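You operate a simulated robot arm through the tools that you are given. There is no shell and no other tool.

The job below is to be done with a simulated robot arm. You get a single attempt, and the scene is never put back.

Task
Take the large cap pack on the top of the filling bench and put it away on the side table half for balance goods. Then put the job card on the top of the filling bench away on the side table half for balance goods. Then put the yellow oil sponge on the bench before the stirrer marked stock. Then put the orange sponge on the round pan. Then take the grey pan brush on the top of the shelf trolley and put it away on the side table half for balance goods. Then take the yellow wipe on the top of the shelf trolley and put it away on the top of the filling bench. Then open the wipes drawer, put the runner grease pot on the top of the shelf trolley away in the floor of the wipes drawer and shut the drawer again. Then put two of the rubber pads from the seat of the padded bench on the low board for instrument goods. Then take the glass funnel and leave it on the island end by the flat balance. Then take the purple polishing pad on the balance end of the filter bench and put it away on the side table half for balance goods. Do these in the order given. Set down upright: job card, yellow oil sponge, rubber pad.

The check looks at the end state, three seconds after you hand in, the way a careful person would. Anything else that was tipped, shoved, dropped, spilled or broken makes it a failure. Lids that push on must go on centred and level and be pressed home; caps that screw on are set level and turned clockwise until they are tight.

Robot
A 5-joint arm with a two-finger parallel gripper on a trunk, on a base that moves. Base frame: it is fixed to the floor where the robot stands at the start and does not move with it; the origin is under the middle of the robot, x ahead of it, y to its left, z up; the surface under the hand at the start is at about z = 850. Readings come in mm, rad, newtons and seconds.
It reaches about 1134 mm from its shoulder. Its first joint turns from -2.601 to 2.601 rad. Places, roughly: bench before the stirrer marked stock (30x17 cm) [-1920, 7160, 840]; floor of the wipes drawer [-2200, 7300, 600]; glass funnel (9x8x9 cm) [-4700, 1200, 500]; grey pan brush (9x4x8 cm) [-4500, 0, 800]; island end by the flat balance (62x17 cm) [-1300, 2680, 840]; job card [500, 1250, 1000]; large cap pack [500, 0, 750]; low board for instrument goods [-2400, -1300, 400]; orange sponge (9x6x5 cm) [-4600, -1000, 600]; purple polishing pad (8x5x5 cm) [-4200, 3200, 900]; round pan (15x15x3 cm) [-4300, 3500, 900]; rubber pad [-4500, 1500, 500]; runner grease pot [-4750, 250, 750]; side table half for balance goods [-2400, -900, 800]; top of the filling bench [600, 0, 800]; wipes drawer [-2200, 7300, 600]; yellow oil sponge (6x4x5 cm) [-1400, 2700, 900]; yellow wipe (11x8x5 cm) [-4600, 200, 800]. Payload 1.57 kg.
Tool frame: the origin (TCP) lies between the finger pads and is the grasp point; the fingertips stand 30 mm ahead of it; z points along the fingers, y is the line along which they close. The gripper opens to 110 mm. The fingers are 24 mm wide and 12 mm thick; the gripper's body (48 by 112 mm) begins 78 mm behind the TCP.
Orientation is that of the tool frame in the base frame, as a unit quaternion [w, x, y, z]. With the fingers straight down and closing along the base's y, the tool's x points along the base's -x, its y along +y and its z along -z.

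Tools
- The arm moves only by the tool arm_command. Its argument "moves" is one flat list of numbers, 7 for each row, row after row: the turn, a rotation vector about the tool's x, y, z in rad, then the shift along the tool's x, y, z in mm, then the gripper command, from -1 (shut) to 1 (fully open), values between in proportion. In form: [wx, wy, wz, dx, dy, dz, jaw, wx, wy, wz, dx, dy, dz, jaw, ...]. A call has 1 to 20 rows; each row is the pose to reach, as a shift and turn from the pose commanded when the call began, along the tool's axes at that moment. Rows are played at 5 a second. More than 50 mm and 0.15 rad between two rows, or a gripper value outside its range, and nothing of the call is played. A pose out of reach is approached as far as the arm can. The call stops where the force on the tool passes 40 N (or 10 N more than at its start, if that is more) or the arm is blocked; 0.2 s more then pass. The fingers move at their own pace (about 72 mm/s each) and stop on an object; they squeeze with about 39 N. The grip force told is the motor's: it shows also when the fingers shut on nothing. Time passes only in rows, and 0.2 s behind the last, so rows that repeat a pose let the fingers close. It gives the time, the measured TCP pose, the force on the tool (base axes), the opening and the grip force at its end, in the units of the frame above (readings bear some noise), with the torque about the TCP (base axes, N m) and any sound that the robot's microphone picked up.
- Cameras (640 x 400 px; columns grow to the right, rows downward): "scene" is now at [22.4, 235.9, 1772.7]; the picture's right is [0.33, -0.94, 0.00], its down [-0.79, -0.27, -0.55] and it looks along [0.52, 0.18, -0.84] (base axes); focal length 250 px, centre (320, 200). "wrist" rides on the gripper at [70, 16, -141] in the tool frame; the picture's right is [-0.23, 0.97, 0.00], its down [-0.85, -0.20, -0.48] and it looks along [-0.47, -0.11, 0.88] (tool axes); focal length 222 px, centre (320, 200). There is no depth. A picture from a camera that has moved, and an enlarged one, comes with that camera's place and axes in the base frame and with its lens. The place of the scene camera against the robot may be out by one fixed shift of up to 25 mm in any direction.
- get_image(camera): a new picture of that camera. No time passes.
- slide_trunk(by): slides the trunk up (or, below 0, down) by that many mm; the arm and the scene camera ride with it, the base frame stays. It gives what a move gives, with no picture.
- roll_base(legs): drives the robot by 1 to 6 legs, each [ahead, turn to the left] in mm and rad, along the robot's own axes; the way and the turn of a leg run together, so that a leg with both is an arc; at most 1500 mm and 3.142 rad a leg. The arm and the cameras ride along, it lands a little off, and it stops where it bumps. It gives what a move gives.
- head_to(pan, tilt): turns the head with the scene camera to pan (to the left, within 2.705 rad either way) and tilt (down, from -0.506 to 1.204), counted from straight ahead of the robot. It gives what a move gives.
- enlarge(camera, box): a new picture of the part [left, top, right, bottom] of that camera's present view, enlarged. No time passes.
- finish_job(): hands the job in; it is judged then, once.

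Nothing tells you exact positions but the pictures and the camera data. Unless the task says otherwise, let go and move clear before handing in.

The tools are called after ">>>" as a command line: name --argument value ..., lists and objects as JSON in quotes. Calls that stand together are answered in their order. arm_command: Moves the arm, as the interface text tells. Its arguments: {"type":"object","properties":{"moves":{"type":"array"}},"required":["moves"]} The other tools are called the same way: slide_trunk (by) moves the trunk up or down; roll_base (legs) drives the base; head_to (pan, tilt) turns the head that bears the scene camera; get_image (camera) takes a picture; enlarge (camera, box) takes an enlarged picture of a part of a camera's view; finish_job () hands the job in.

At the start:

```text
clock: 0.0
tool_pos: [652.1, 243.4, 1094.0]
tool_rot: [-0.001, 0.006, 1.0, 0.0]
ft_force: [0.2, -0.8, -0.4]
torque: [-0.01, -0.01, 0.02]
width: 109.8
gripper_force: 0.0
trunk travel left (down, up): [-826.0, 144.0]
robot x, y, heading: [-0.4, 40.1, 0.003]
head pan, tilt (commanded): [0.332, 0.995]
```

scene: 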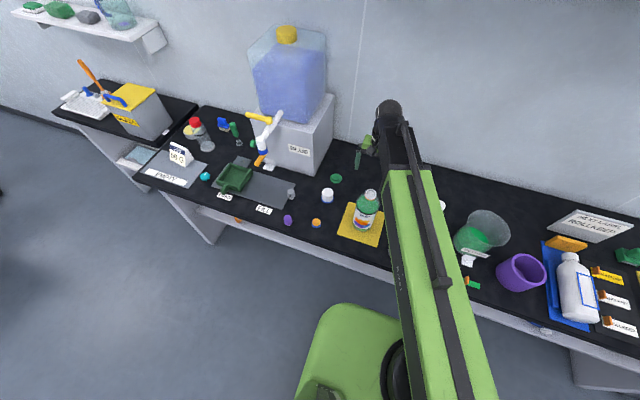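
wrist: 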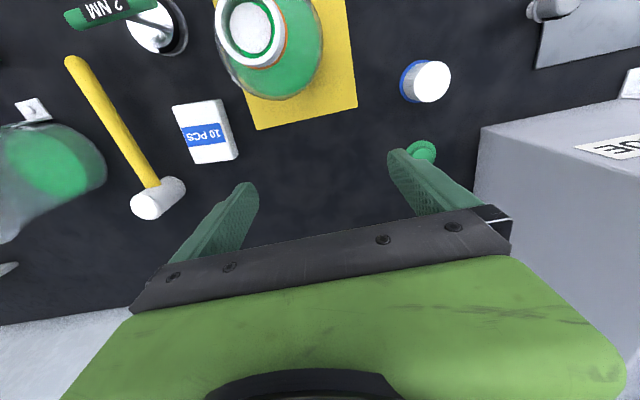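

I see the filling bench ahead with many goods on it, and the wrist view shows a small white pack marked "10 PCS". First I look around for the cap packs and the job card before moving anything.

>>> get_image --camera "wrist"

>>> enlarge --camera "scene" --box '[0, 0, 320, 200]'

>>> enlarge --camera "scene" --box '[100, 80, 340, 230]'

>>> enlarge --camera "scene" --box '[320, 180, 640, 380]'

```text
taken
camera wrist: at [581.8, 261.6, 1233.4], right [0.24, 0.97, 0.0], down [0.85, -0.21, 0.48], along [0.46, -0.11, -0.88], focal length 222 px, centre (320, 200)
```

wrist: 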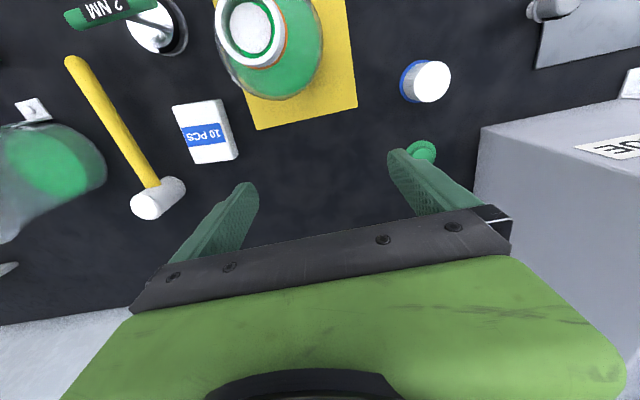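

```text
2.00 times, centred on (160, 100) of scene
camera zoom: at [22.4, 235.9, 1772.7], right [0.33, -0.94, 0.0], down [-0.79, -0.27, -0.55], along [0.52, 0.18, -0.84], focal length 500 px, centre (640, 400)
```

zoom: 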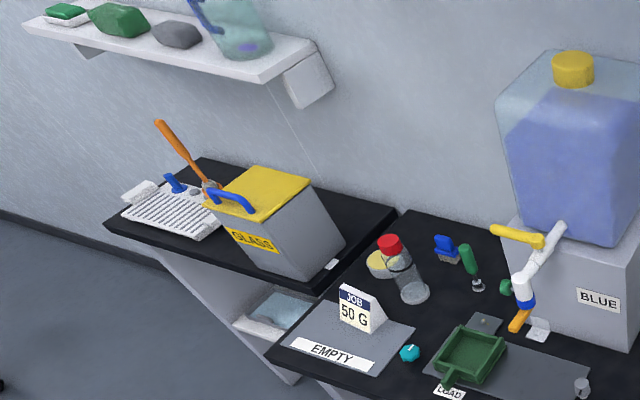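

```text
2.67 times, centred on (220, 155) of scene
camera zoom: at [22.4, 235.9, 1772.7], right [0.33, -0.94, 0.0], down [-0.79, -0.27, -0.55], along [0.52, 0.18, -0.84], focal length 667 px, centre (587, 320)
```

zoom: 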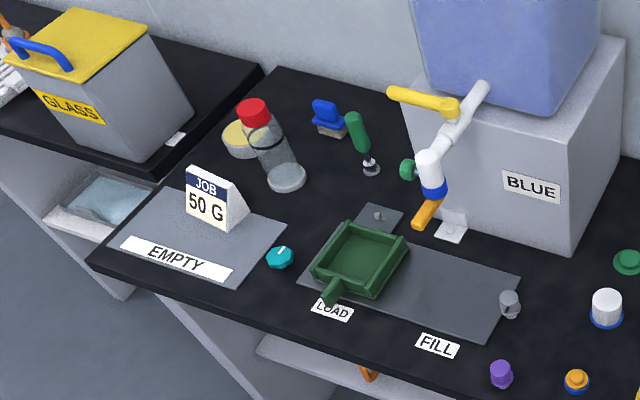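

```text
2.00 times, centred on (480, 280) of scene
camera zoom: at [22.4, 235.9, 1772.7], right [0.33, -0.94, 0.0], down [-0.79, -0.27, -0.55], along [0.52, 0.18, -0.84], focal length 500 px, centre (0, 40)
```

zoom: 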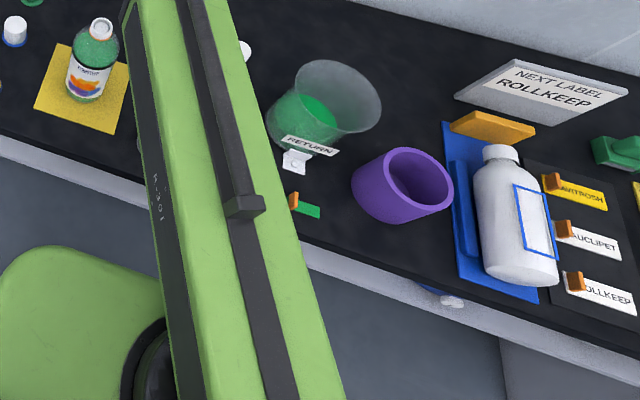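

The tent card "JOB 50 G" sits at the left end of the bench. I look right along the bench to see whether there is another cap pack.

>>> head_to --pan -0.5 --tilt 0.9

>>> get_image --camera "scene"

```text
clock: 1.1
tool_pos: [651.0, 244.2, 1093.2]
tool_rot: [0.0, 0.006, 1.0, 0.0]
ft_force: [0.3, -0.6, 0.6]
torque: [-0.03, 0.03, -0.02]
width: 109.9
gripper_force: 0.0
trunk travel left (down, up): [-826.0, 144.0]
robot x, y, heading: [-0.9, 39.5, 0.006]
head pan, tilt (commanded): [-0.499, 0.901]
```

```text
taken
camera scene: at [22.6, 177.4, 1779.5], right [-0.48, -0.88, 0.0], down [-0.69, 0.37, -0.62], along [0.55, -0.3, -0.78], focal length 250 px, centre (320, 200)
```

scene: 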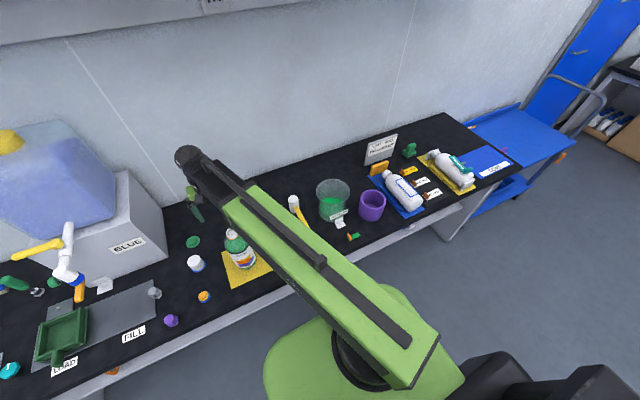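

>>> enlarge --camera "scene" --box '[160, 180, 320, 300]'

>>> enlarge --camera "scene" --box '[340, 100, 580, 250]'

```text
3.33 times, centred on (240, 240) of scene
camera zoom: at [22.6, 177.4, 1779.5], right [-0.48, -0.88, 0.0], down [-0.69, 0.37, -0.62], along [0.55, -0.3, -0.78], focal length 834 px, centre (587, 67)
```

zoom: 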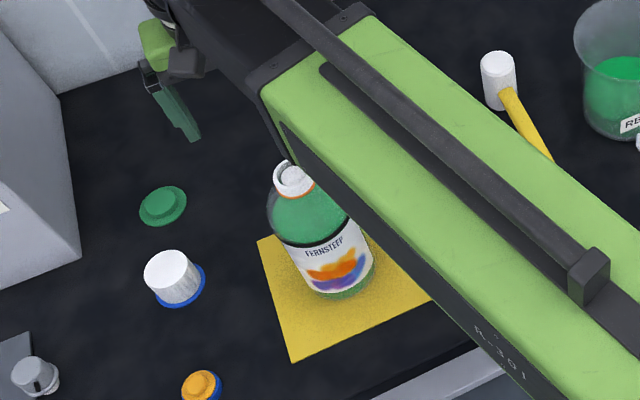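

```text
2.67 times, centred on (460, 175) of scene
camera zoom: at [22.6, 177.4, 1779.5], right [-0.48, -0.88, 0.0], down [-0.69, 0.37, -0.62], along [0.55, -0.3, -0.78], focal length 667 px, centre (-53, 267)
```

zoom: 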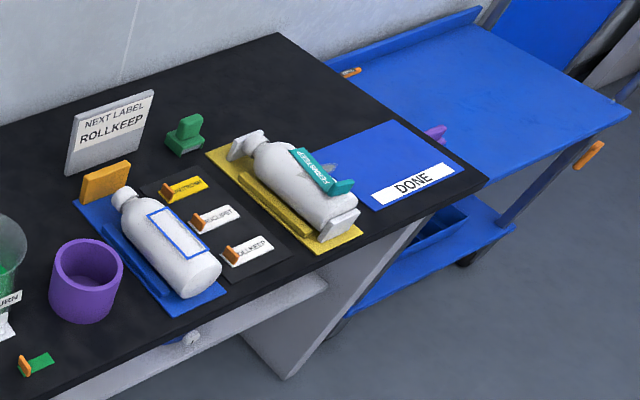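

I want to know the whole room for driving later, so I turn the head around and take views.

>>> head_to --pan 1.2 --tilt 0.3

>>> get_image --camera "scene"

>>> head_to --pan 2.2 --tilt 0.3

>>> get_image --camera "scene"

>>> head_to --pan 2.7 --tilt 0.3

>>> get_image --camera "scene"

>>> head_to --pan -2.3 --tilt 0.3

>>> get_image --camera "scene"

>>> head_to --pan -1.3 --tilt 0.3

>>> get_image --camera "scene"

```text
clock: 2.9
tool_pos: [651.1, 243.7, 1092.5]
tool_rot: [0.0, 0.007, 1.0, 0.0]
ft_force: [0.1, 0.2, -0.2]
torque: [-0.01, 0.01, -0.01]
width: 109.9
gripper_force: 0.0
trunk travel left (down, up): [-826.0, 144.0]
robot x, y, heading: [4.9, 41.3, 0.001]
head pan, tilt (commanded): [1.201, 0.3]
```

```text
taken
camera scene: at [-10.0, 300.1, 1831.8], right [0.93, -0.36, 0.0], down [-0.11, -0.28, -0.96], along [0.35, 0.89, -0.3], focal length 250 px, centre (320, 200)
```

scene: 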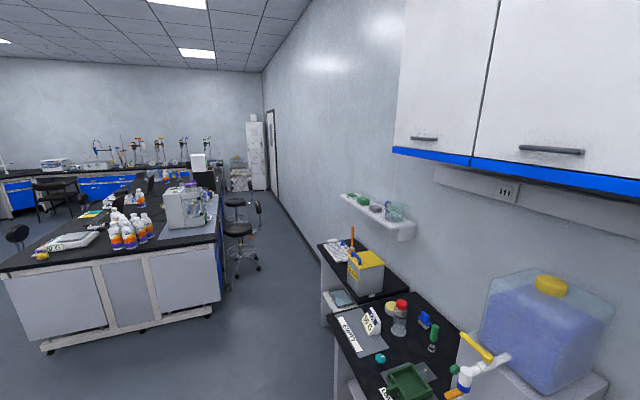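

```text
clock: 4.2
tool_pos: [651.8, 244.5, 1093.2]
tool_rot: [0.0, 0.006, 1.0, 0.0]
ft_force: [-0.3, 0.3, -0.2]
torque: [0.02, 0.0, 0.0]
width: 110.0
gripper_force: 0.0
trunk travel left (down, up): [-826.0, 144.0]
robot x, y, heading: [3.9, 42.4, 0.002]
head pan, tilt (commanded): [2.201, 0.3]
```

```text
taken
camera scene: at [-98.8, 288.4, 1831.8], right [0.81, 0.59, 0.0], down [0.17, -0.24, -0.96], along [-0.56, 0.77, -0.3], focal length 250 px, centre (320, 200)
```

scene: 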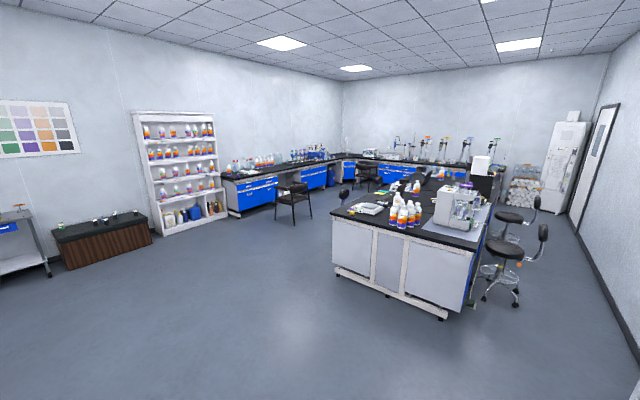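

```text
clock: 5.1
tool_pos: [651.0, 244.4, 1092.4]
tool_rot: [-0.001, 0.006, 1.0, 0.0]
ft_force: [0.4, 0.1, -0.1]
torque: [-0.01, -0.02, -0.03]
width: 110.0
gripper_force: 0.0
trunk travel left (down, up): [-826.0, 144.0]
robot x, y, heading: [1.4, 43.9, -0.003]
head pan, tilt (commanded): [2.7, 0.3]
```

```text
taken
camera scene: at [-128.2, 252.9, 1831.8], right [0.43, 0.9, 0.0], down [0.27, -0.13, -0.96], along [-0.86, 0.41, -0.3], focal length 250 px, centre (320, 200)
```

scene: 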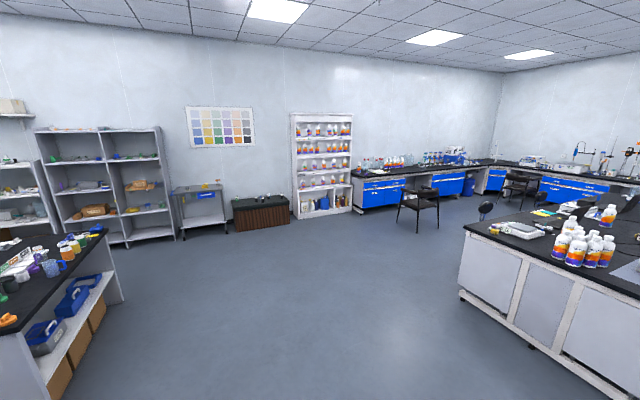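

```text
clock: 9.0
tool_pos: [652.0, 244.5, 1093.4]
tool_rot: [0.0, 0.006, 1.0, 0.001]
ft_force: [1.1, -0.1, 1.2]
torque: [-0.02, 0.0, -0.03]
width: 110.0
gripper_force: 0.1
trunk travel left (down, up): [-826.0, 144.0]
robot x, y, heading: [1.2, 39.7, 0.004]
head pan, tilt (commanded): [-2.3, 0.3]
```

```text
taken
camera scene: at [-105.9, 143.3, 1831.8], right [-0.75, 0.67, 0.0], down [0.2, 0.22, -0.96], along [-0.64, -0.71, -0.3], focal length 250 px, centre (320, 200)
```

scene: 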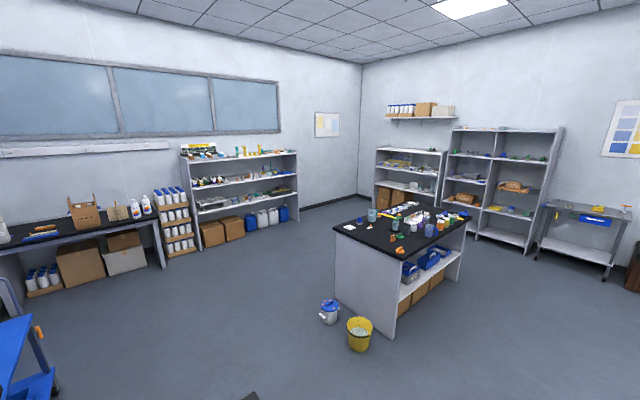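

```text
clock: 10.3
tool_pos: [650.9, 244.7, 1092.7]
tool_rot: [0.0, 0.006, 1.0, 0.001]
ft_force: [-0.3, -0.2, -0.1]
torque: [-0.03, -0.04, 0.02]
width: 110.0
gripper_force: 0.0
trunk travel left (down, up): [-826.0, 144.0]
robot x, y, heading: [2.1, 43.3, 0.0]
head pan, tilt (commanded): [-1.3, 0.3]
```

```text
taken
camera scene: at [-18.8, 123.0, 1831.8], right [-0.96, -0.27, 0.0], down [-0.08, 0.28, -0.96], along [0.26, -0.92, -0.3], focal length 250 px, centre (320, 200)
```

scene: 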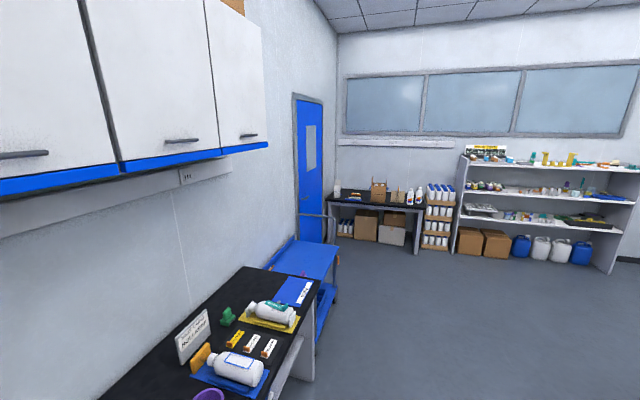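

The room is clear now: side table with boards to the back right, trolley and padded bench on the far wall, island and balances to the left. I enlarge the wrist view to study the "10 PCS" pack.

>>> enlarge --camera "wrist" --box '[120, 70, 280, 190]'

>>> head_to --pan 0.0 --tilt 1.1

>>> get_image --camera "scene"

```text
3.33 times, centred on (200, 130) of wrist
camera zoom: at [581.8, 261.6, 1233.4], right [0.24, 0.97, 0.0], down [0.85, -0.21, 0.48], along [0.46, -0.11, -0.88], focal length 740 px, centre (720, 433)
```

zoom: 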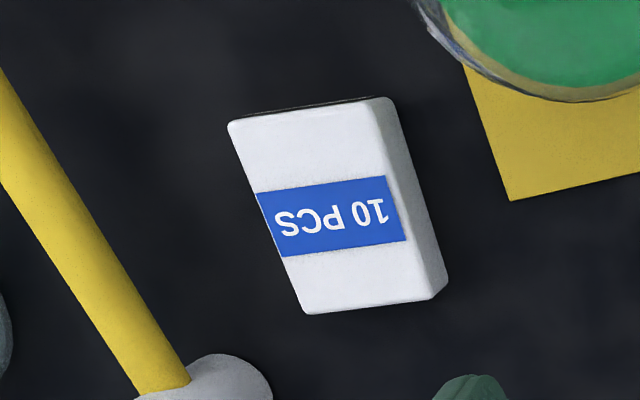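

```text
clock: 11.8
tool_pos: [651.7, 243.3, 1091.9]
tool_rot: [0.0, 0.006, 1.0, 0.0]
ft_force: [0.4, 0.1, -0.2]
torque: [0.03, 0.01, 0.02]
width: 110.1
gripper_force: 0.0
trunk travel left (down, up): [-826.0, 144.0]
robot x, y, heading: [0.9, 39.6, 0.001]
head pan, tilt (commanded): [0.0, 1.1]
```

```text
taken
camera scene: at [19.4, 213.0, 1765.7], right [0.0, -1.0, 0.0], down [-0.89, 0.0, -0.45], along [0.45, 0.0, -0.89], focal length 250 px, centre (320, 200)
```

scene: 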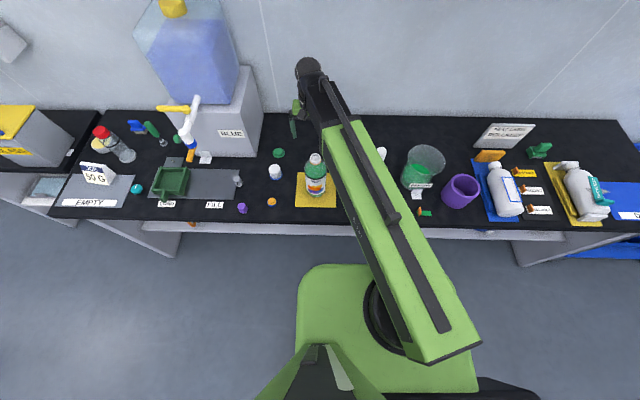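

The only pack on the bench top is the "10 PCS" box, about 66 × 88 × 28 mm, centred near (611, 71) and turned about -0.12 rad. I move above it and look again before grasping.

>>> arm_command --moves '[0, 0, 0.02, 8, -35, 10, 1, 0, 0, 0.04, 15, -70, 20, 1, 0, 0, 0.06, 23, -105, 30, 1, 0, 0, 0.08, 31, -140, 40, 1, 0, 0, 0.103, 38, -173, 50, 1, 0, 0, 0.103, 38, -173, 50, 1]'

>>> get_image --camera "wrist"

>>> get_image --camera "scene"

```text
clock: 13.2
tool_pos: [611.0, 70.5, 1091.7]
tool_rot: [0.0, 0.057, 0.998, 0.0]
ft_force: [0.2, -0.6, 0.2]
torque: [0.01, -0.04, -0.03]
width: 109.9
gripper_force: 0.1
out of reach, approached as far as the arm can: row 1, 2, 3, 4, 5, 6
trunk travel left (down, up): [-826.0, 144.0]
robot x, y, heading: [-1.8, 39.4, 0.003]
head pan, tilt (commanded): [0.0, 1.1]
```

```text
taken
camera wrist: at [545.6, 96.0, 1233.4], right [0.34, 0.94, 0.0], down [0.83, -0.3, 0.48], along [0.45, -0.16, -0.88], focal length 222 px, centre (320, 200)
```

wrist: 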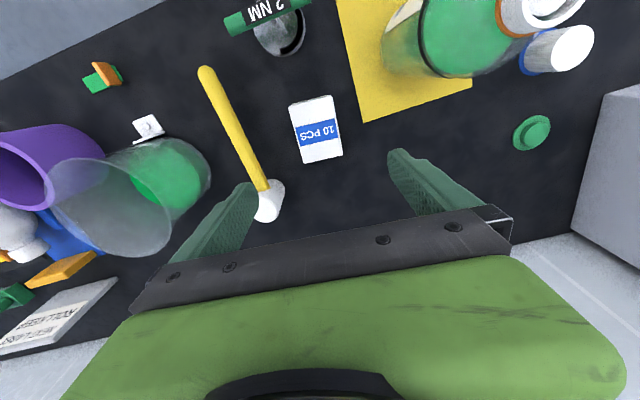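

```text
taken
camera scene: at [19.5, 213.2, 1765.7], right [0.0, -1.0, 0.0], down [-0.89, 0.0, -0.45], along [0.45, 0.0, -0.89], focal length 250 px, centre (320, 200)
```

scene: 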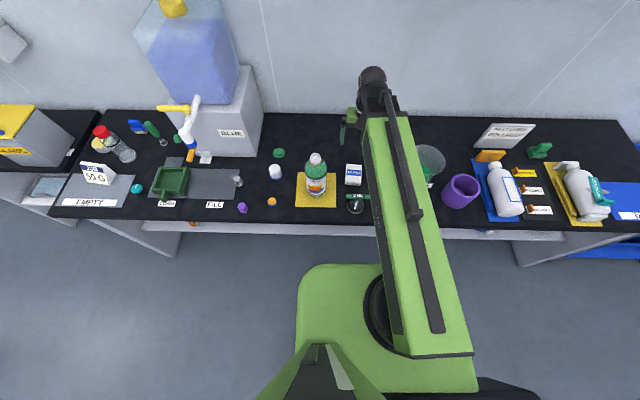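

The pose was reached sideways but the arm can't go lower with the trunk this high, so I lower the trunk. The box lies right below the tool.

>>> slide_trunk --by -110

>>> get_image --camera "wrist"

>>> enlarge --camera "wrist" --box '[220, 50, 420, 190]'

```text
clock: 14.6
tool_pos: [613.2, 70.7, 983.5]
tool_rot: [0.0, 0.057, 0.998, 0.0]
ft_force: [0.5, 0.4, -0.6]
torque: [-0.06, -0.02, -0.02]
width: 109.9
gripper_force: 0.1
trunk travel left (down, up): [-716.0, 254.0]
robot x, y, heading: [2.5, 43.6, 0.004]
head pan, tilt (commanded): [0.0, 1.1]
```

```text
taken
camera wrist: at [545.6, 96.2, 1123.5], right [0.34, 0.94, 0.0], down [0.83, -0.3, 0.48], along [0.45, -0.16, -0.88], focal length 222 px, centre (320, 200)
```

wrist: 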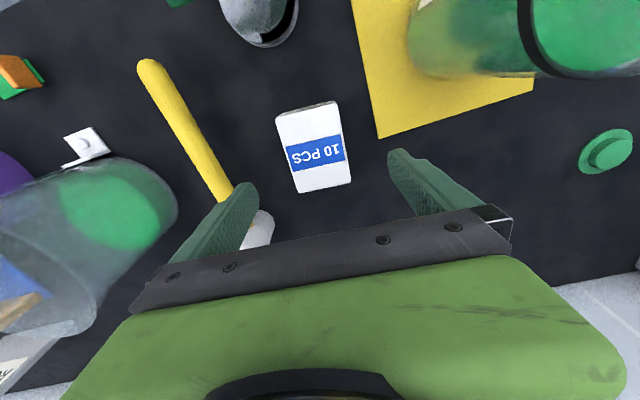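

```text
2.86 times, centred on (320, 120) of wrist
camera zoom: at [545.6, 96.2, 1123.5], right [0.34, 0.94, 0.0], down [0.83, -0.3, 0.48], along [0.45, -0.16, -0.88], focal length 635 px, centre (320, 429)
```

zoom: 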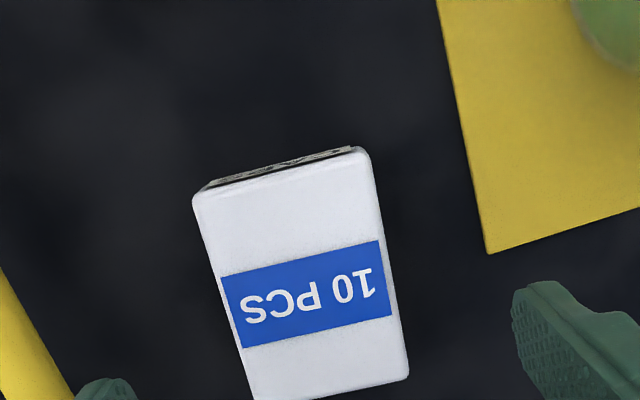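

The pack's centre is at about (611, 68), top at z≈878, turned -0.12 rad — the tool is nearly over it. I nudge sideways and lower the trunk further.

>>> arm_command --moves '[0, 0, 0, 2, -5, 0, 1, 0, 0, 0, 2, -5, 0, 1]'

>>> slide_trunk --by -70

>>> get_image --camera "wrist"

```text
clock: 15.2
tool_pos: [609.7, 66.8, 983.0]
tool_rot: [0.0, 0.059, 0.998, 0.0]
ft_force: [-0.2, 0.9, 0.5]
torque: [-0.01, 0.0, -0.01]
width: 110.2
gripper_force: 0.0
trunk travel left (down, up): [-716.0, 254.0]
robot x, y, heading: [0.1, 39.7, -0.0]
head pan, tilt (commanded): [0.0, 1.1]
```

```text
clock: 16.2
tool_pos: [610.5, 67.0, 912.6]
tool_rot: [0.0, 0.057, 0.998, 0.001]
ft_force: [-0.4, -0.7, 0.0]
torque: [0.04, -0.01, 0.03]
width: 109.9
gripper_force: 0.1
trunk travel left (down, up): [-646.0, 324.0]
robot x, y, heading: [2.2, 42.7, 0.0]
head pan, tilt (commanded): [0.0, 1.1]
```

```text
taken
camera wrist: at [543.2, 91.4, 1053.4], right [0.34, 0.94, 0.0], down [0.83, -0.3, 0.48], along [0.45, -0.16, -0.88], focal length 222 px, centre (320, 200)
```

wrist: 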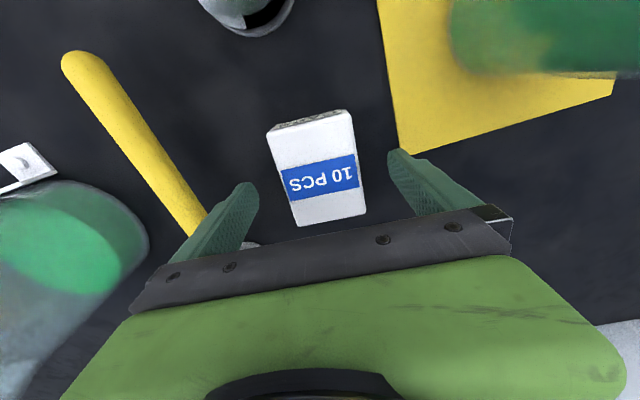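

The fingers straddle the pack with room on both sides (the hammer is ~35 mm away from the right finger). I lower the last bit and close.

>>> arm_command --moves '[0, 0, 0, 0, 0, 13, 0.8, 0, 0, 0, 0, 0, 26, 0.8, 0, 0, 0, 0, 0, 26, 0.8]'

```text
clock: 17.1
tool_pos: [610.3, 66.4, 912.9]
tool_rot: [-0.001, 0.058, 0.998, -0.001]
ft_force: [-0.8, 0.1, -0.1]
torque: [0.02, -0.02, 0.0]
width: 99.0
gripper_force: 0.1
out of reach, approached as far as the arm can: row 1, 2, 3
trunk travel left (down, up): [-646.0, 324.0]
robot x, y, heading: [3.6, 38.8, 0.0]
head pan, tilt (commanded): [0.0, 1.1]
```

The arm is at its lower limit here, so the trunk does the last descent.

>>> slide_trunk --by -27

>>> arm_command --moves '[0, 0, 0, 0, 0, 0, 0.3, 0, 0, 0, 0, 0, 0, 0, 0, 0, 0, 0, 0, 0, -1, 0, 0, 0, 0, 0, 0, -1, 0, 0, 0, 0, 0, 0, -1, 0, 0, 0, 0, 0, 0, -1]'

>>> get_image --camera "wrist"

```text
clock: 17.8
tool_pos: [610.7, 66.5, 885.5]
tool_rot: [0.0, 0.058, 0.998, 0.0]
ft_force: [0.3, 0.6, 0.3]
torque: [0.01, 0.0, -0.01]
width: 99.1
gripper_force: 0.0
trunk travel left (down, up): [-619.0, 351.0]
robot x, y, heading: [-0.8, 41.5, 0.0]
head pan, tilt (commanded): [0.0, 1.1]
```

```text
clock: 19.2
tool_pos: [610.2, 66.6, 885.5]
tool_rot: [0.0, 0.057, 0.998, 0.001]
ft_force: [0.5, -0.1, 0.6]
torque: [-0.03, -0.02, 0.04]
width: 66.6
gripper_force: 39.1
trunk travel left (down, up): [-619.0, 351.0]
robot x, y, heading: [1.4, 42.1, -0.001]
head pan, tilt (commanded): [0.0, 1.1]
```

```text
taken
camera wrist: at [543.2, 91.4, 1026.4], right [0.34, 0.94, 0.0], down [0.83, -0.3, 0.48], along [0.45, -0.16, -0.88], focal length 222 px, centre (320, 200)
```

wrist: 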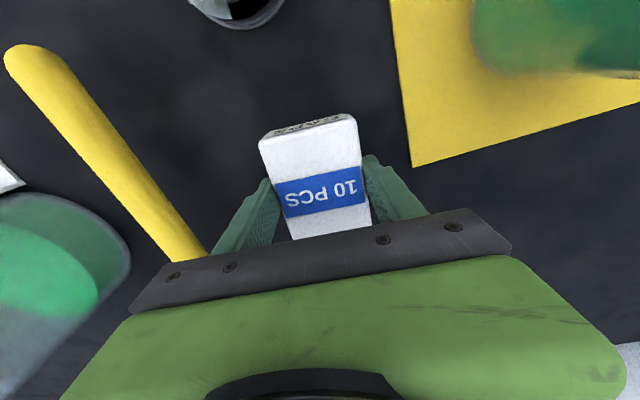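

The pack is held (66.6 mm wide). I lift it with the trunk, back the robot straight away from the bench and turn toward the side table.

>>> slide_trunk --by 200

>>> get_image --camera "wrist"

>>> roll_base --legs '[[-1200, 0], [-1150, 0]]'

>>> head_to --pan -1.57 --tilt 0.6

>>> get_image --camera "scene"

```text
clock: 21.4
tool_pos: [610.0, 65.9, 1087.1]
tool_rot: [0.0, 0.058, 0.998, 0.0]
ft_force: [-0.4, 0.5, -0.6]
torque: [0.02, -0.01, 0.01]
width: 66.9
gripper_force: 38.4
trunk travel left (down, up): [-819.0, 151.0]
robot x, y, heading: [0.6, 43.6, 0.006]
head pan, tilt (commanded): [0.0, 1.1]
```

```text
taken
camera wrist: at [543.3, 91.4, 1226.3], right [0.34, 0.94, 0.0], down [0.83, -0.3, 0.48], along [0.45, -0.16, -0.88], focal length 222 px, centre (320, 200)
```

wrist: 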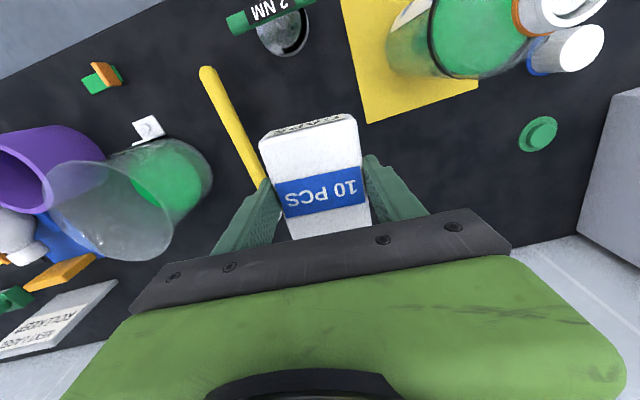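

```text
clock: 33.0
tool_pos: [-1754.5, 44.8, 1086.4]
tool_rot: [0.0, 0.046, 0.999, 0.0]
ft_force: [-0.8, 0.0, 0.2]
torque: [0.0, 0.0, 0.01]
width: 66.8
gripper_force: 38.9
trunk travel left (down, up): [-819.0, 151.0]
robot x, y, heading: [-2367.9, 2.0, 0.025]
head pan, tilt (commanded): [0.0, 1.1]
```

```text
clock: 34.6
tool_pos: [-1753.3, 43.7, 1085.2]
tool_rot: [0.0, 0.047, 0.999, 0.0]
ft_force: [0.1, 0.4, -0.6]
torque: [-0.01, 0.02, -0.01]
width: 66.8
gripper_force: 38.7
trunk travel left (down, up): [-819.0, 151.0]
robot x, y, heading: [-2367.3, 3.5, 0.026]
head pan, tilt (commanded): [-1.571, 0.6]
```

```text
taken
camera scene: at [-2408.6, 86.5, 1797.3], right [-1.0, -0.03, 0.0], down [-0.01, 0.56, -0.82], along [0.02, -0.82, -0.57], focal length 250 px, centre (320, 200)
```

scene: 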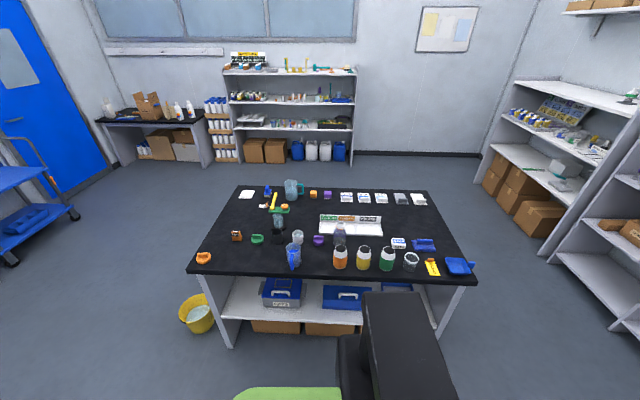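

The robot stands beside the side table. I enlarge the table to find the marks for its halves and the free spots.

>>> enlarge --camera "scene" --box '[180, 170, 340, 290]'

>>> enlarge --camera "scene" --box '[320, 170, 480, 290]'

>>> enlarge --camera "scene" --box '[180, 250, 480, 390]'

```text
3.33 times, centred on (260, 230) of scene
camera zoom: at [-2408.6, 86.5, 1797.3], right [-1.0, -0.03, 0.0], down [-0.01, 0.56, -0.82], along [0.02, -0.82, -0.57], focal length 834 px, centre (520, 100)
```

zoom: 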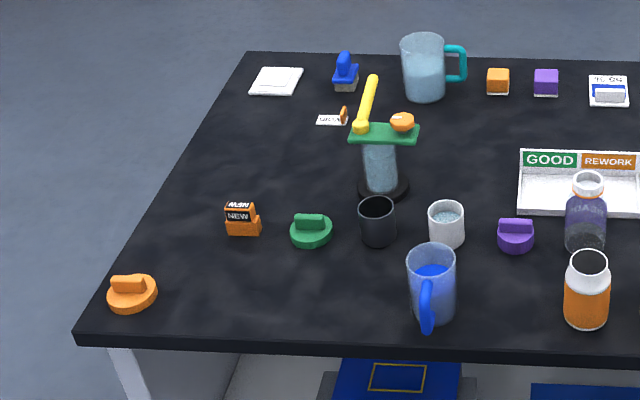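

```text
3.33 times, centred on (400, 230) of scene
camera zoom: at [-2408.6, 86.5, 1797.3], right [-1.0, -0.03, 0.0], down [-0.01, 0.56, -0.82], along [0.02, -0.82, -0.57], focal length 834 px, centre (53, 100)
```

zoom: 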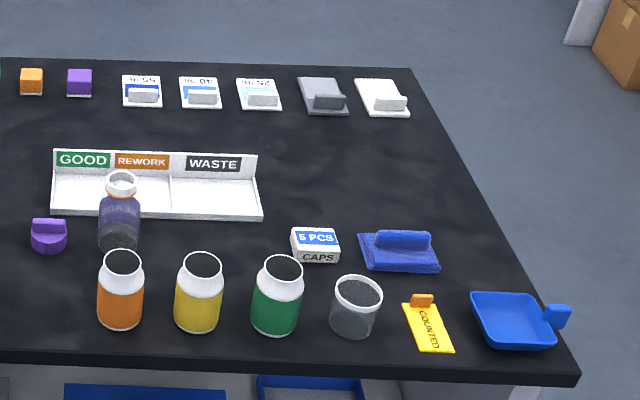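

```text
2.13 times, centred on (330, 320) of scene
camera zoom: at [-2408.6, 86.5, 1797.3], right [-1.0, -0.03, 0.0], down [-0.01, 0.56, -0.82], along [0.02, -0.82, -0.57], focal length 534 px, centre (299, -56)
```

zoom: 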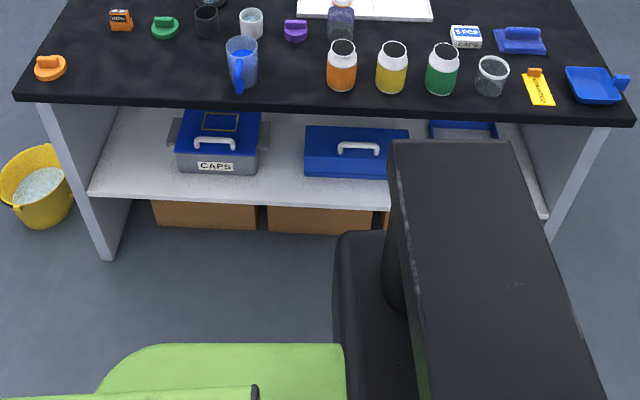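

The side table is the black-topped one here; it holds a small "5 PCS" cap pack too. I look for labels showing which half is for balance goods.

>>> enlarge --camera "scene" --box '[190, 255, 270, 305]'

>>> enlarge --camera "scene" --box '[320, 255, 400, 305]'

>>> enlarge --camera "scene" --box '[400, 255, 480, 305]'

>>> enlarge --camera "scene" --box '[230, 180, 330, 240]'

>>> enlarge --camera "scene" --box '[210, 30, 370, 170]'

>>> enlarge --camera "scene" --box '[480, 0, 640, 120]'

```text
8.00 times, centred on (230, 280) of scene
camera zoom: at [-2408.6, 86.5, 1797.3], right [-1.0, -0.03, 0.0], down [-0.01, 0.56, -0.82], along [0.02, -0.82, -0.57], focal length 2001 px, centre (1040, -440)
```

zoom: 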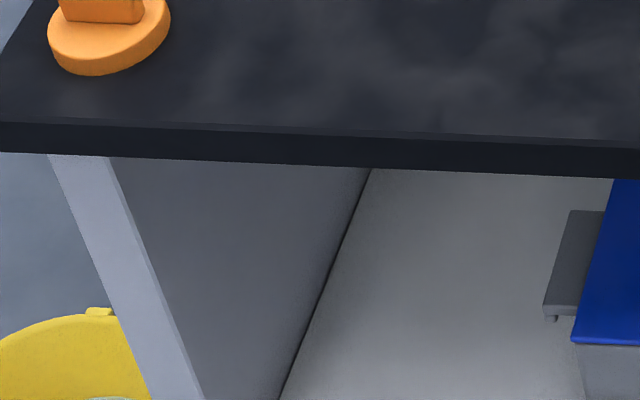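

```text
8.00 times, centred on (360, 280) of scene
camera zoom: at [-2408.6, 86.5, 1797.3], right [-1.0, -0.03, 0.0], down [-0.01, 0.56, -0.82], along [0.02, -0.82, -0.57], focal length 2001 px, centre (0, -440)
```

zoom: 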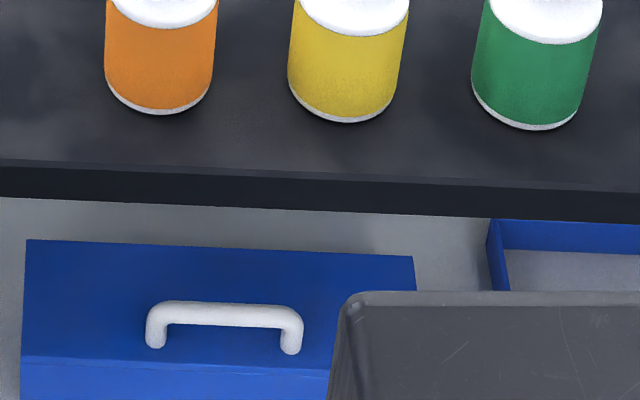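

```text
8.00 times, centred on (440, 280) of scene
camera zoom: at [-2408.6, 86.5, 1797.3], right [-1.0, -0.03, 0.0], down [-0.01, 0.56, -0.82], along [0.02, -0.82, -0.57], focal length 2001 px, centre (-640, -440)
```

zoom: 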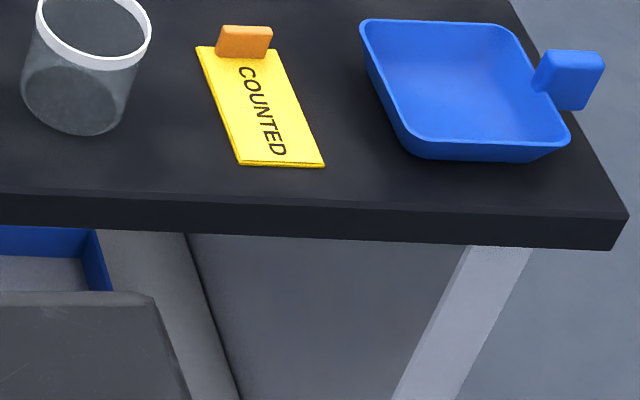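

```text
6.40 times, centred on (280, 210) of scene
camera zoom: at [-2408.6, 86.5, 1797.3], right [-1.0, -0.03, 0.0], down [-0.01, 0.56, -0.82], along [0.02, -0.82, -0.57], focal length 1601 px, centre (576, 136)
```

zoom: 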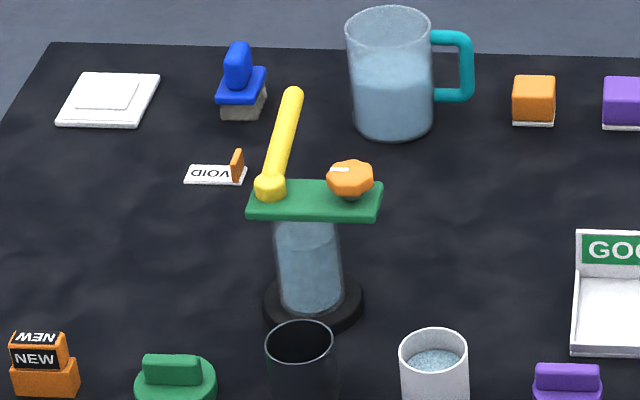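

```text
2.86 times, centred on (290, 100) of scene
camera zoom: at [-2408.6, 86.5, 1797.3], right [-1.0, -0.03, 0.0], down [-0.01, 0.56, -0.82], along [0.02, -0.82, -0.57], focal length 714 px, centre (406, 486)
```

zoom: 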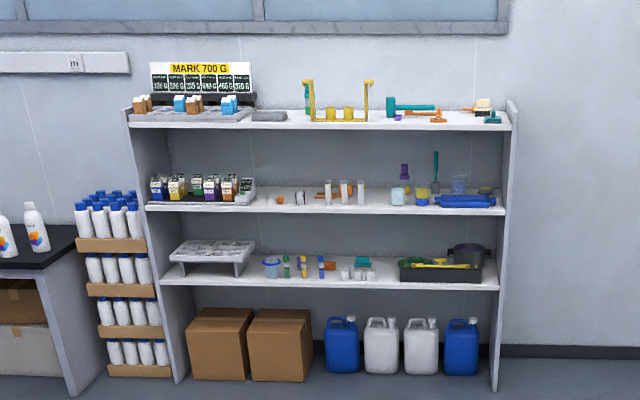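

```text
3.33 times, centred on (560, 60) of scene
camera zoom: at [-2408.6, 86.5, 1797.3], right [-1.0, -0.03, 0.0], down [-0.01, 0.56, -0.82], along [0.02, -0.82, -0.57], focal length 834 px, centre (-480, 667)
```

zoom: 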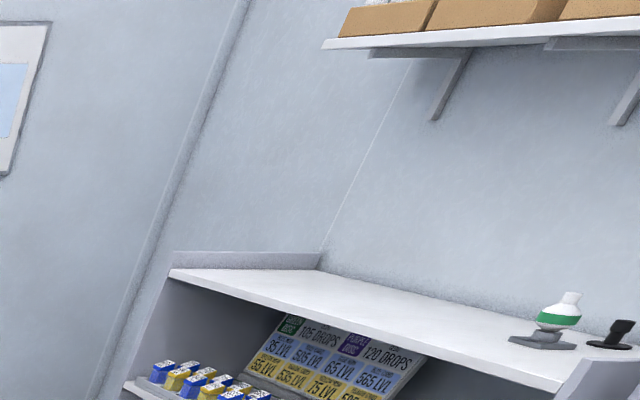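

No written marks on the table, but its top spans about x -3115…-1770, y -1420…-665, so the named spot (-2400, -900) means the +y half nearest me. A free patch lies around (-1960, -760); I drive there.

>>> roll_base --legs '[[380, 0], [0, -1.596]]'

>>> head_to --pan 0.0 --tilt 0.9

>>> get_image --camera "scene"

>>> get_image --camera "wrist"

```text
clock: 40.9
tool_pos: [-1967.6, -594.4, 1086.2]
tool_rot: [-0.001, 0.751, 0.66, -0.001]
ft_force: [0.4, -1.0, -0.6]
torque: [0.0, 0.05, -0.02]
width: 66.7
gripper_force: 38.8
trunk travel left (down, up): [-819.0, 151.0]
robot x, y, heading: [-2016.4, 15.5, -1.57]
head pan, tilt (commanded): [-1.571, 0.6]
```

```text
clock: 42.5
tool_pos: [-1968.1, -596.0, 1085.7]
tool_rot: [0.001, 0.75, 0.661, 0.0]
ft_force: [0.7, -0.3, 0.0]
torque: [0.03, -0.01, 0.0]
width: 66.7
gripper_force: 39.1
trunk travel left (down, up): [-819.0, 151.0]
robot x, y, heading: [-2018.1, 12.3, -1.575]
head pan, tilt (commanded): [0.0, 0.901]
```

```text
taken
camera scene: at [-1847.9, -15.2, 1772.5], right [-1.0, 0.0, 0.0], down [0.0, 0.78, -0.62], along [0.0, -0.62, -0.78], focal length 250 px, centre (320, 200)
```

scene: 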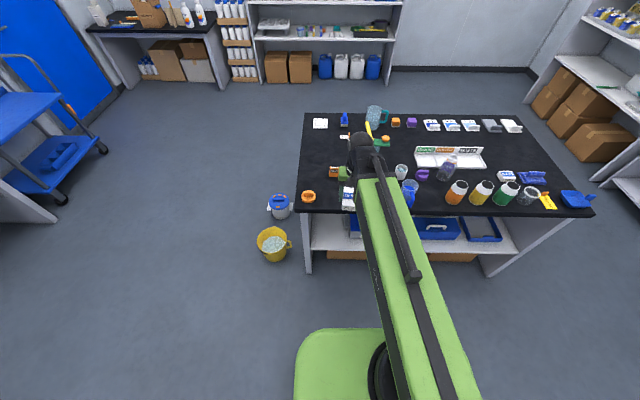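

```text
taken
camera wrist: at [-1942.9, -528.3, 1226.4], right [0.94, -0.35, 0.0], down [-0.31, -0.82, 0.48], along [-0.17, -0.45, -0.88], focal length 222 px, centre (320, 200)
```

wrist: 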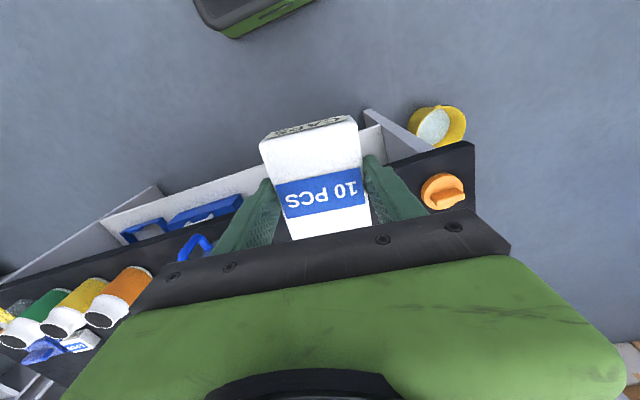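

The tool is now in front of the table's edge, near its left end. I enlarge the wrist view to measure the table edge and the orange disc precisely.

>>> enlarge --camera "wrist" --box '[380, 110, 540, 230]'

>>> enlarge --camera "scene" --box '[280, 100, 440, 220]'

```text
3.33 times, centred on (460, 170) of wrist
camera zoom: at [-1942.9, -528.3, 1226.4], right [0.94, -0.35, 0.0], down [-0.31, -0.82, 0.48], along [-0.17, -0.45, -0.88], focal length 740 px, centre (-147, 300)
```

zoom: 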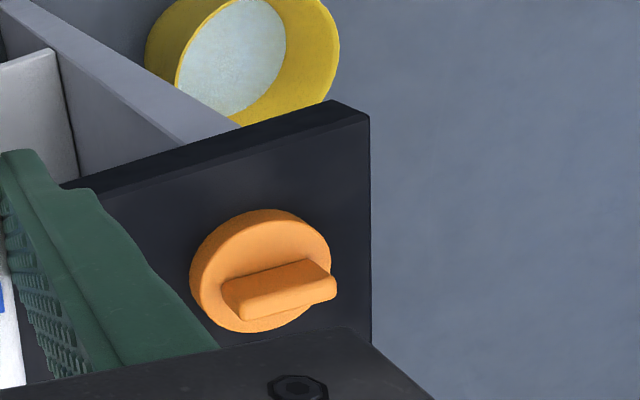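

```text
3.33 times, centred on (360, 160) of scene
camera zoom: at [-1847.9, -15.2, 1772.5], right [-1.0, 0.0, 0.0], down [0.0, 0.78, -0.62], along [0.0, -0.62, -0.78], focal length 834 px, centre (187, 333)
```

zoom: 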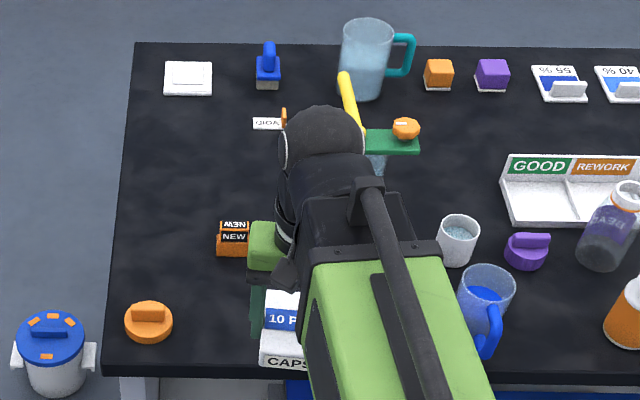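

By the wrist view the table's near edge is at y≈-715 and its end at x≈-1731; the free patch is about x -2190…-1840, y -885…-730. I drive ahead 210 mm so the pack hangs over (-1965, -805).

>>> roll_base --legs '[[210, 0]]'

>>> get_image --camera "wrist"

>>> get_image --camera "scene"

```text
clock: 44.2
tool_pos: [-1967.2, -808.6, 1084.8]
tool_rot: [0.0, 0.75, 0.662, 0.0]
ft_force: [0.3, -0.4, -0.3]
torque: [0.0, 0.01, -0.01]
width: 66.7
gripper_force: 39.4
trunk travel left (down, up): [-819.0, 151.0]
robot x, y, heading: [-2021.5, -200.0, -1.577]
head pan, tilt (commanded): [0.0, 0.901]
```

```text
taken
camera wrist: at [-1941.4, -741.4, 1225.8], right [0.94, -0.35, 0.0], down [-0.3, -0.82, 0.48], along [-0.17, -0.45, -0.88], focal length 222 px, centre (320, 200)
```

wrist: 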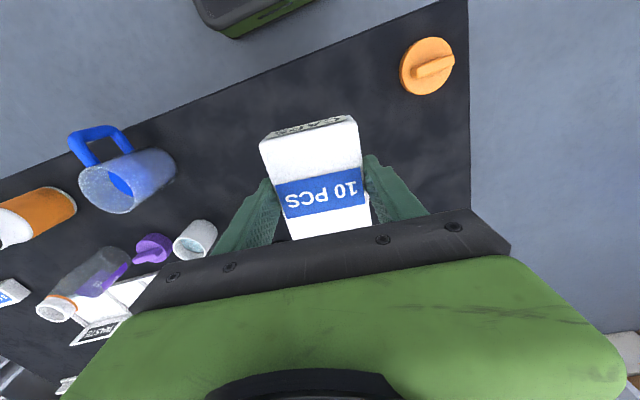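

```text
taken
camera scene: at [-1848.4, -228.8, 1772.5], right [-1.0, 0.0, 0.0], down [0.0, 0.78, -0.62], along [0.0, -0.62, -0.78], focal length 250 px, centre (320, 200)
```

scene: 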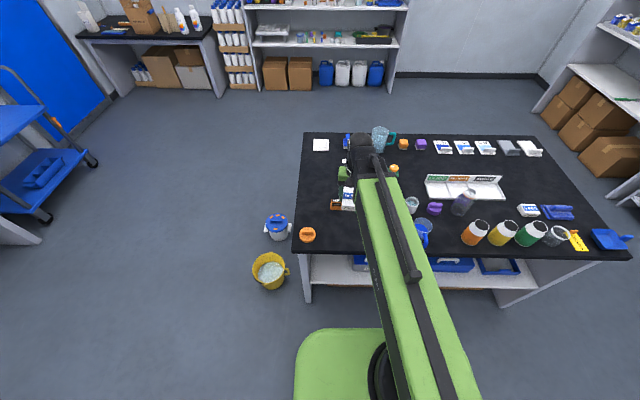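

I check where the "NEW" block and green disc lie against the pack before lowering.

>>> enlarge --camera "scene" --box '[290, 130, 450, 250]'

>>> enlarge --camera "wrist" --box '[200, 100, 460, 260]'

```text
3.33 times, centred on (370, 190) of scene
camera zoom: at [-1848.4, -228.8, 1772.5], right [-1.0, 0.0, 0.0], down [0.0, 0.78, -0.62], along [0.0, -0.62, -0.78], focal length 834 px, centre (153, 233)
```

zoom: 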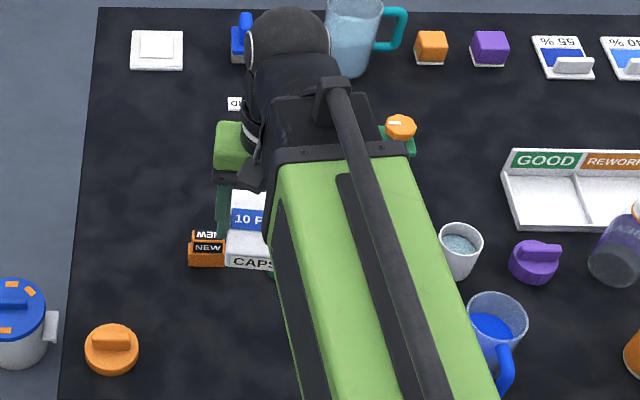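

```text
2.46 times, centred on (330, 180) of wrist
camera zoom: at [-1941.4, -741.4, 1225.8], right [0.94, -0.35, 0.0], down [-0.3, -0.82, 0.48], along [-0.17, -0.45, -0.88], focal length 547 px, centre (295, 249)
```

zoom: 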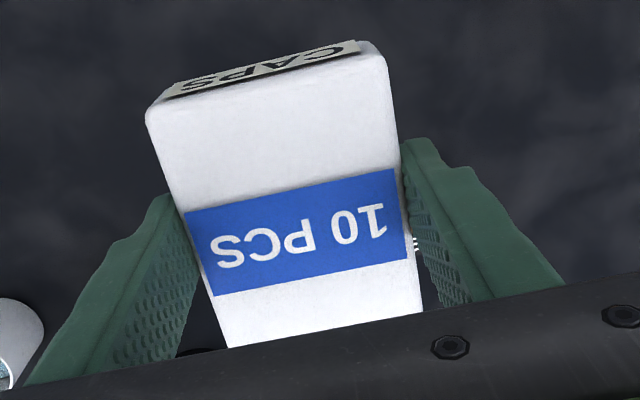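

The NEW block starts around y≈-927, well clear of the pack's spot. I raise the arm 40 mm to gain downward play, then lower the trunk.

>>> arm_command --moves '[0, 0, 0, 0, 0, -20, -1, 0, 0, 0, 0, 0, -40, -1, 0, 0, 0, 0, 0, -40, -1]'

>>> slide_trunk --by -215

>>> get_image --camera "wrist"

>>> get_image --camera "scene"

```text
clock: 45.0
tool_pos: [-1966.6, -809.5, 1084.9]
tool_rot: [0.0, 0.749, 0.662, 0.0]
ft_force: [-0.2, -0.6, -0.4]
torque: [0.04, 0.0, 0.02]
width: 66.6
gripper_force: 38.7
out of reach, approached as far as the arm can: row 1, 2, 3
trunk travel left (down, up): [-819.0, 151.0]
robot x, y, heading: [-2019.1, -199.8, -1.572]
head pan, tilt (commanded): [0.0, 0.901]
```

```text
clock: 47.0
tool_pos: [-1966.4, -807.4, 879.6]
tool_rot: [0.002, 0.749, 0.662, -0.002]
ft_force: [1.4, 5.7, 41.9]
torque: [0.37, 0.22, 0.0]
width: 66.8
gripper_force: 38.2
trunk travel left (down, up): [-611.0, 359.0]
robot x, y, heading: [-2017.8, -201.4, -1.575]
head pan, tilt (commanded): [0.0, 0.901]
stopped: the force on the tool passed its limit at 190 N (the readings are from after the stop); the commanded pose is now the measured one
```

```text
taken
camera wrist: at [-1941.4, -738.4, 1020.5], right [0.94, -0.35, 0.0], down [-0.3, -0.82, 0.48], along [-0.17, -0.45, -0.88], focal length 222 px, centre (320, 200)
```

wrist: 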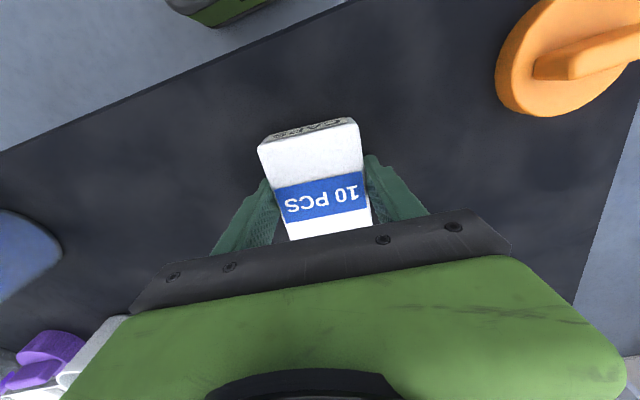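

```text
taken
camera scene: at [-1848.8, -223.1, 1565.5], right [-1.0, 0.0, 0.0], down [0.0, 0.78, -0.62], along [0.0, -0.62, -0.78], focal length 250 px, centre (320, 200)
```

scene: 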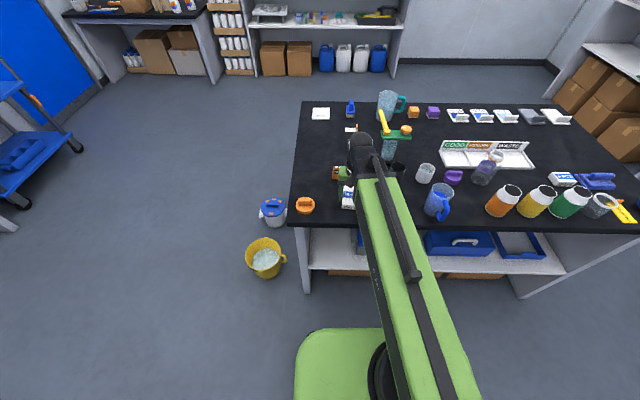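

The pack reached the table (the trunk moved further than I meant because the arm can't move vertically by itself). The pack stands flat; I relieve the pressing force by raising the trunk slightly.

>>> slide_trunk --by 3

```text
clock: 47.6
tool_pos: [-1965.3, -810.0, 880.4]
tool_rot: [0.002, 0.749, 0.662, -0.002]
ft_force: [0.4, -0.4, -1.1]
torque: [-0.02, -0.02, 0.02]
width: 66.6
gripper_force: 39.3
trunk travel left (down, up): [-614.0, 356.0]
robot x, y, heading: [-2020.9, -197.8, -1.571]
head pan, tilt (commanded): [0.0, 0.901]
```

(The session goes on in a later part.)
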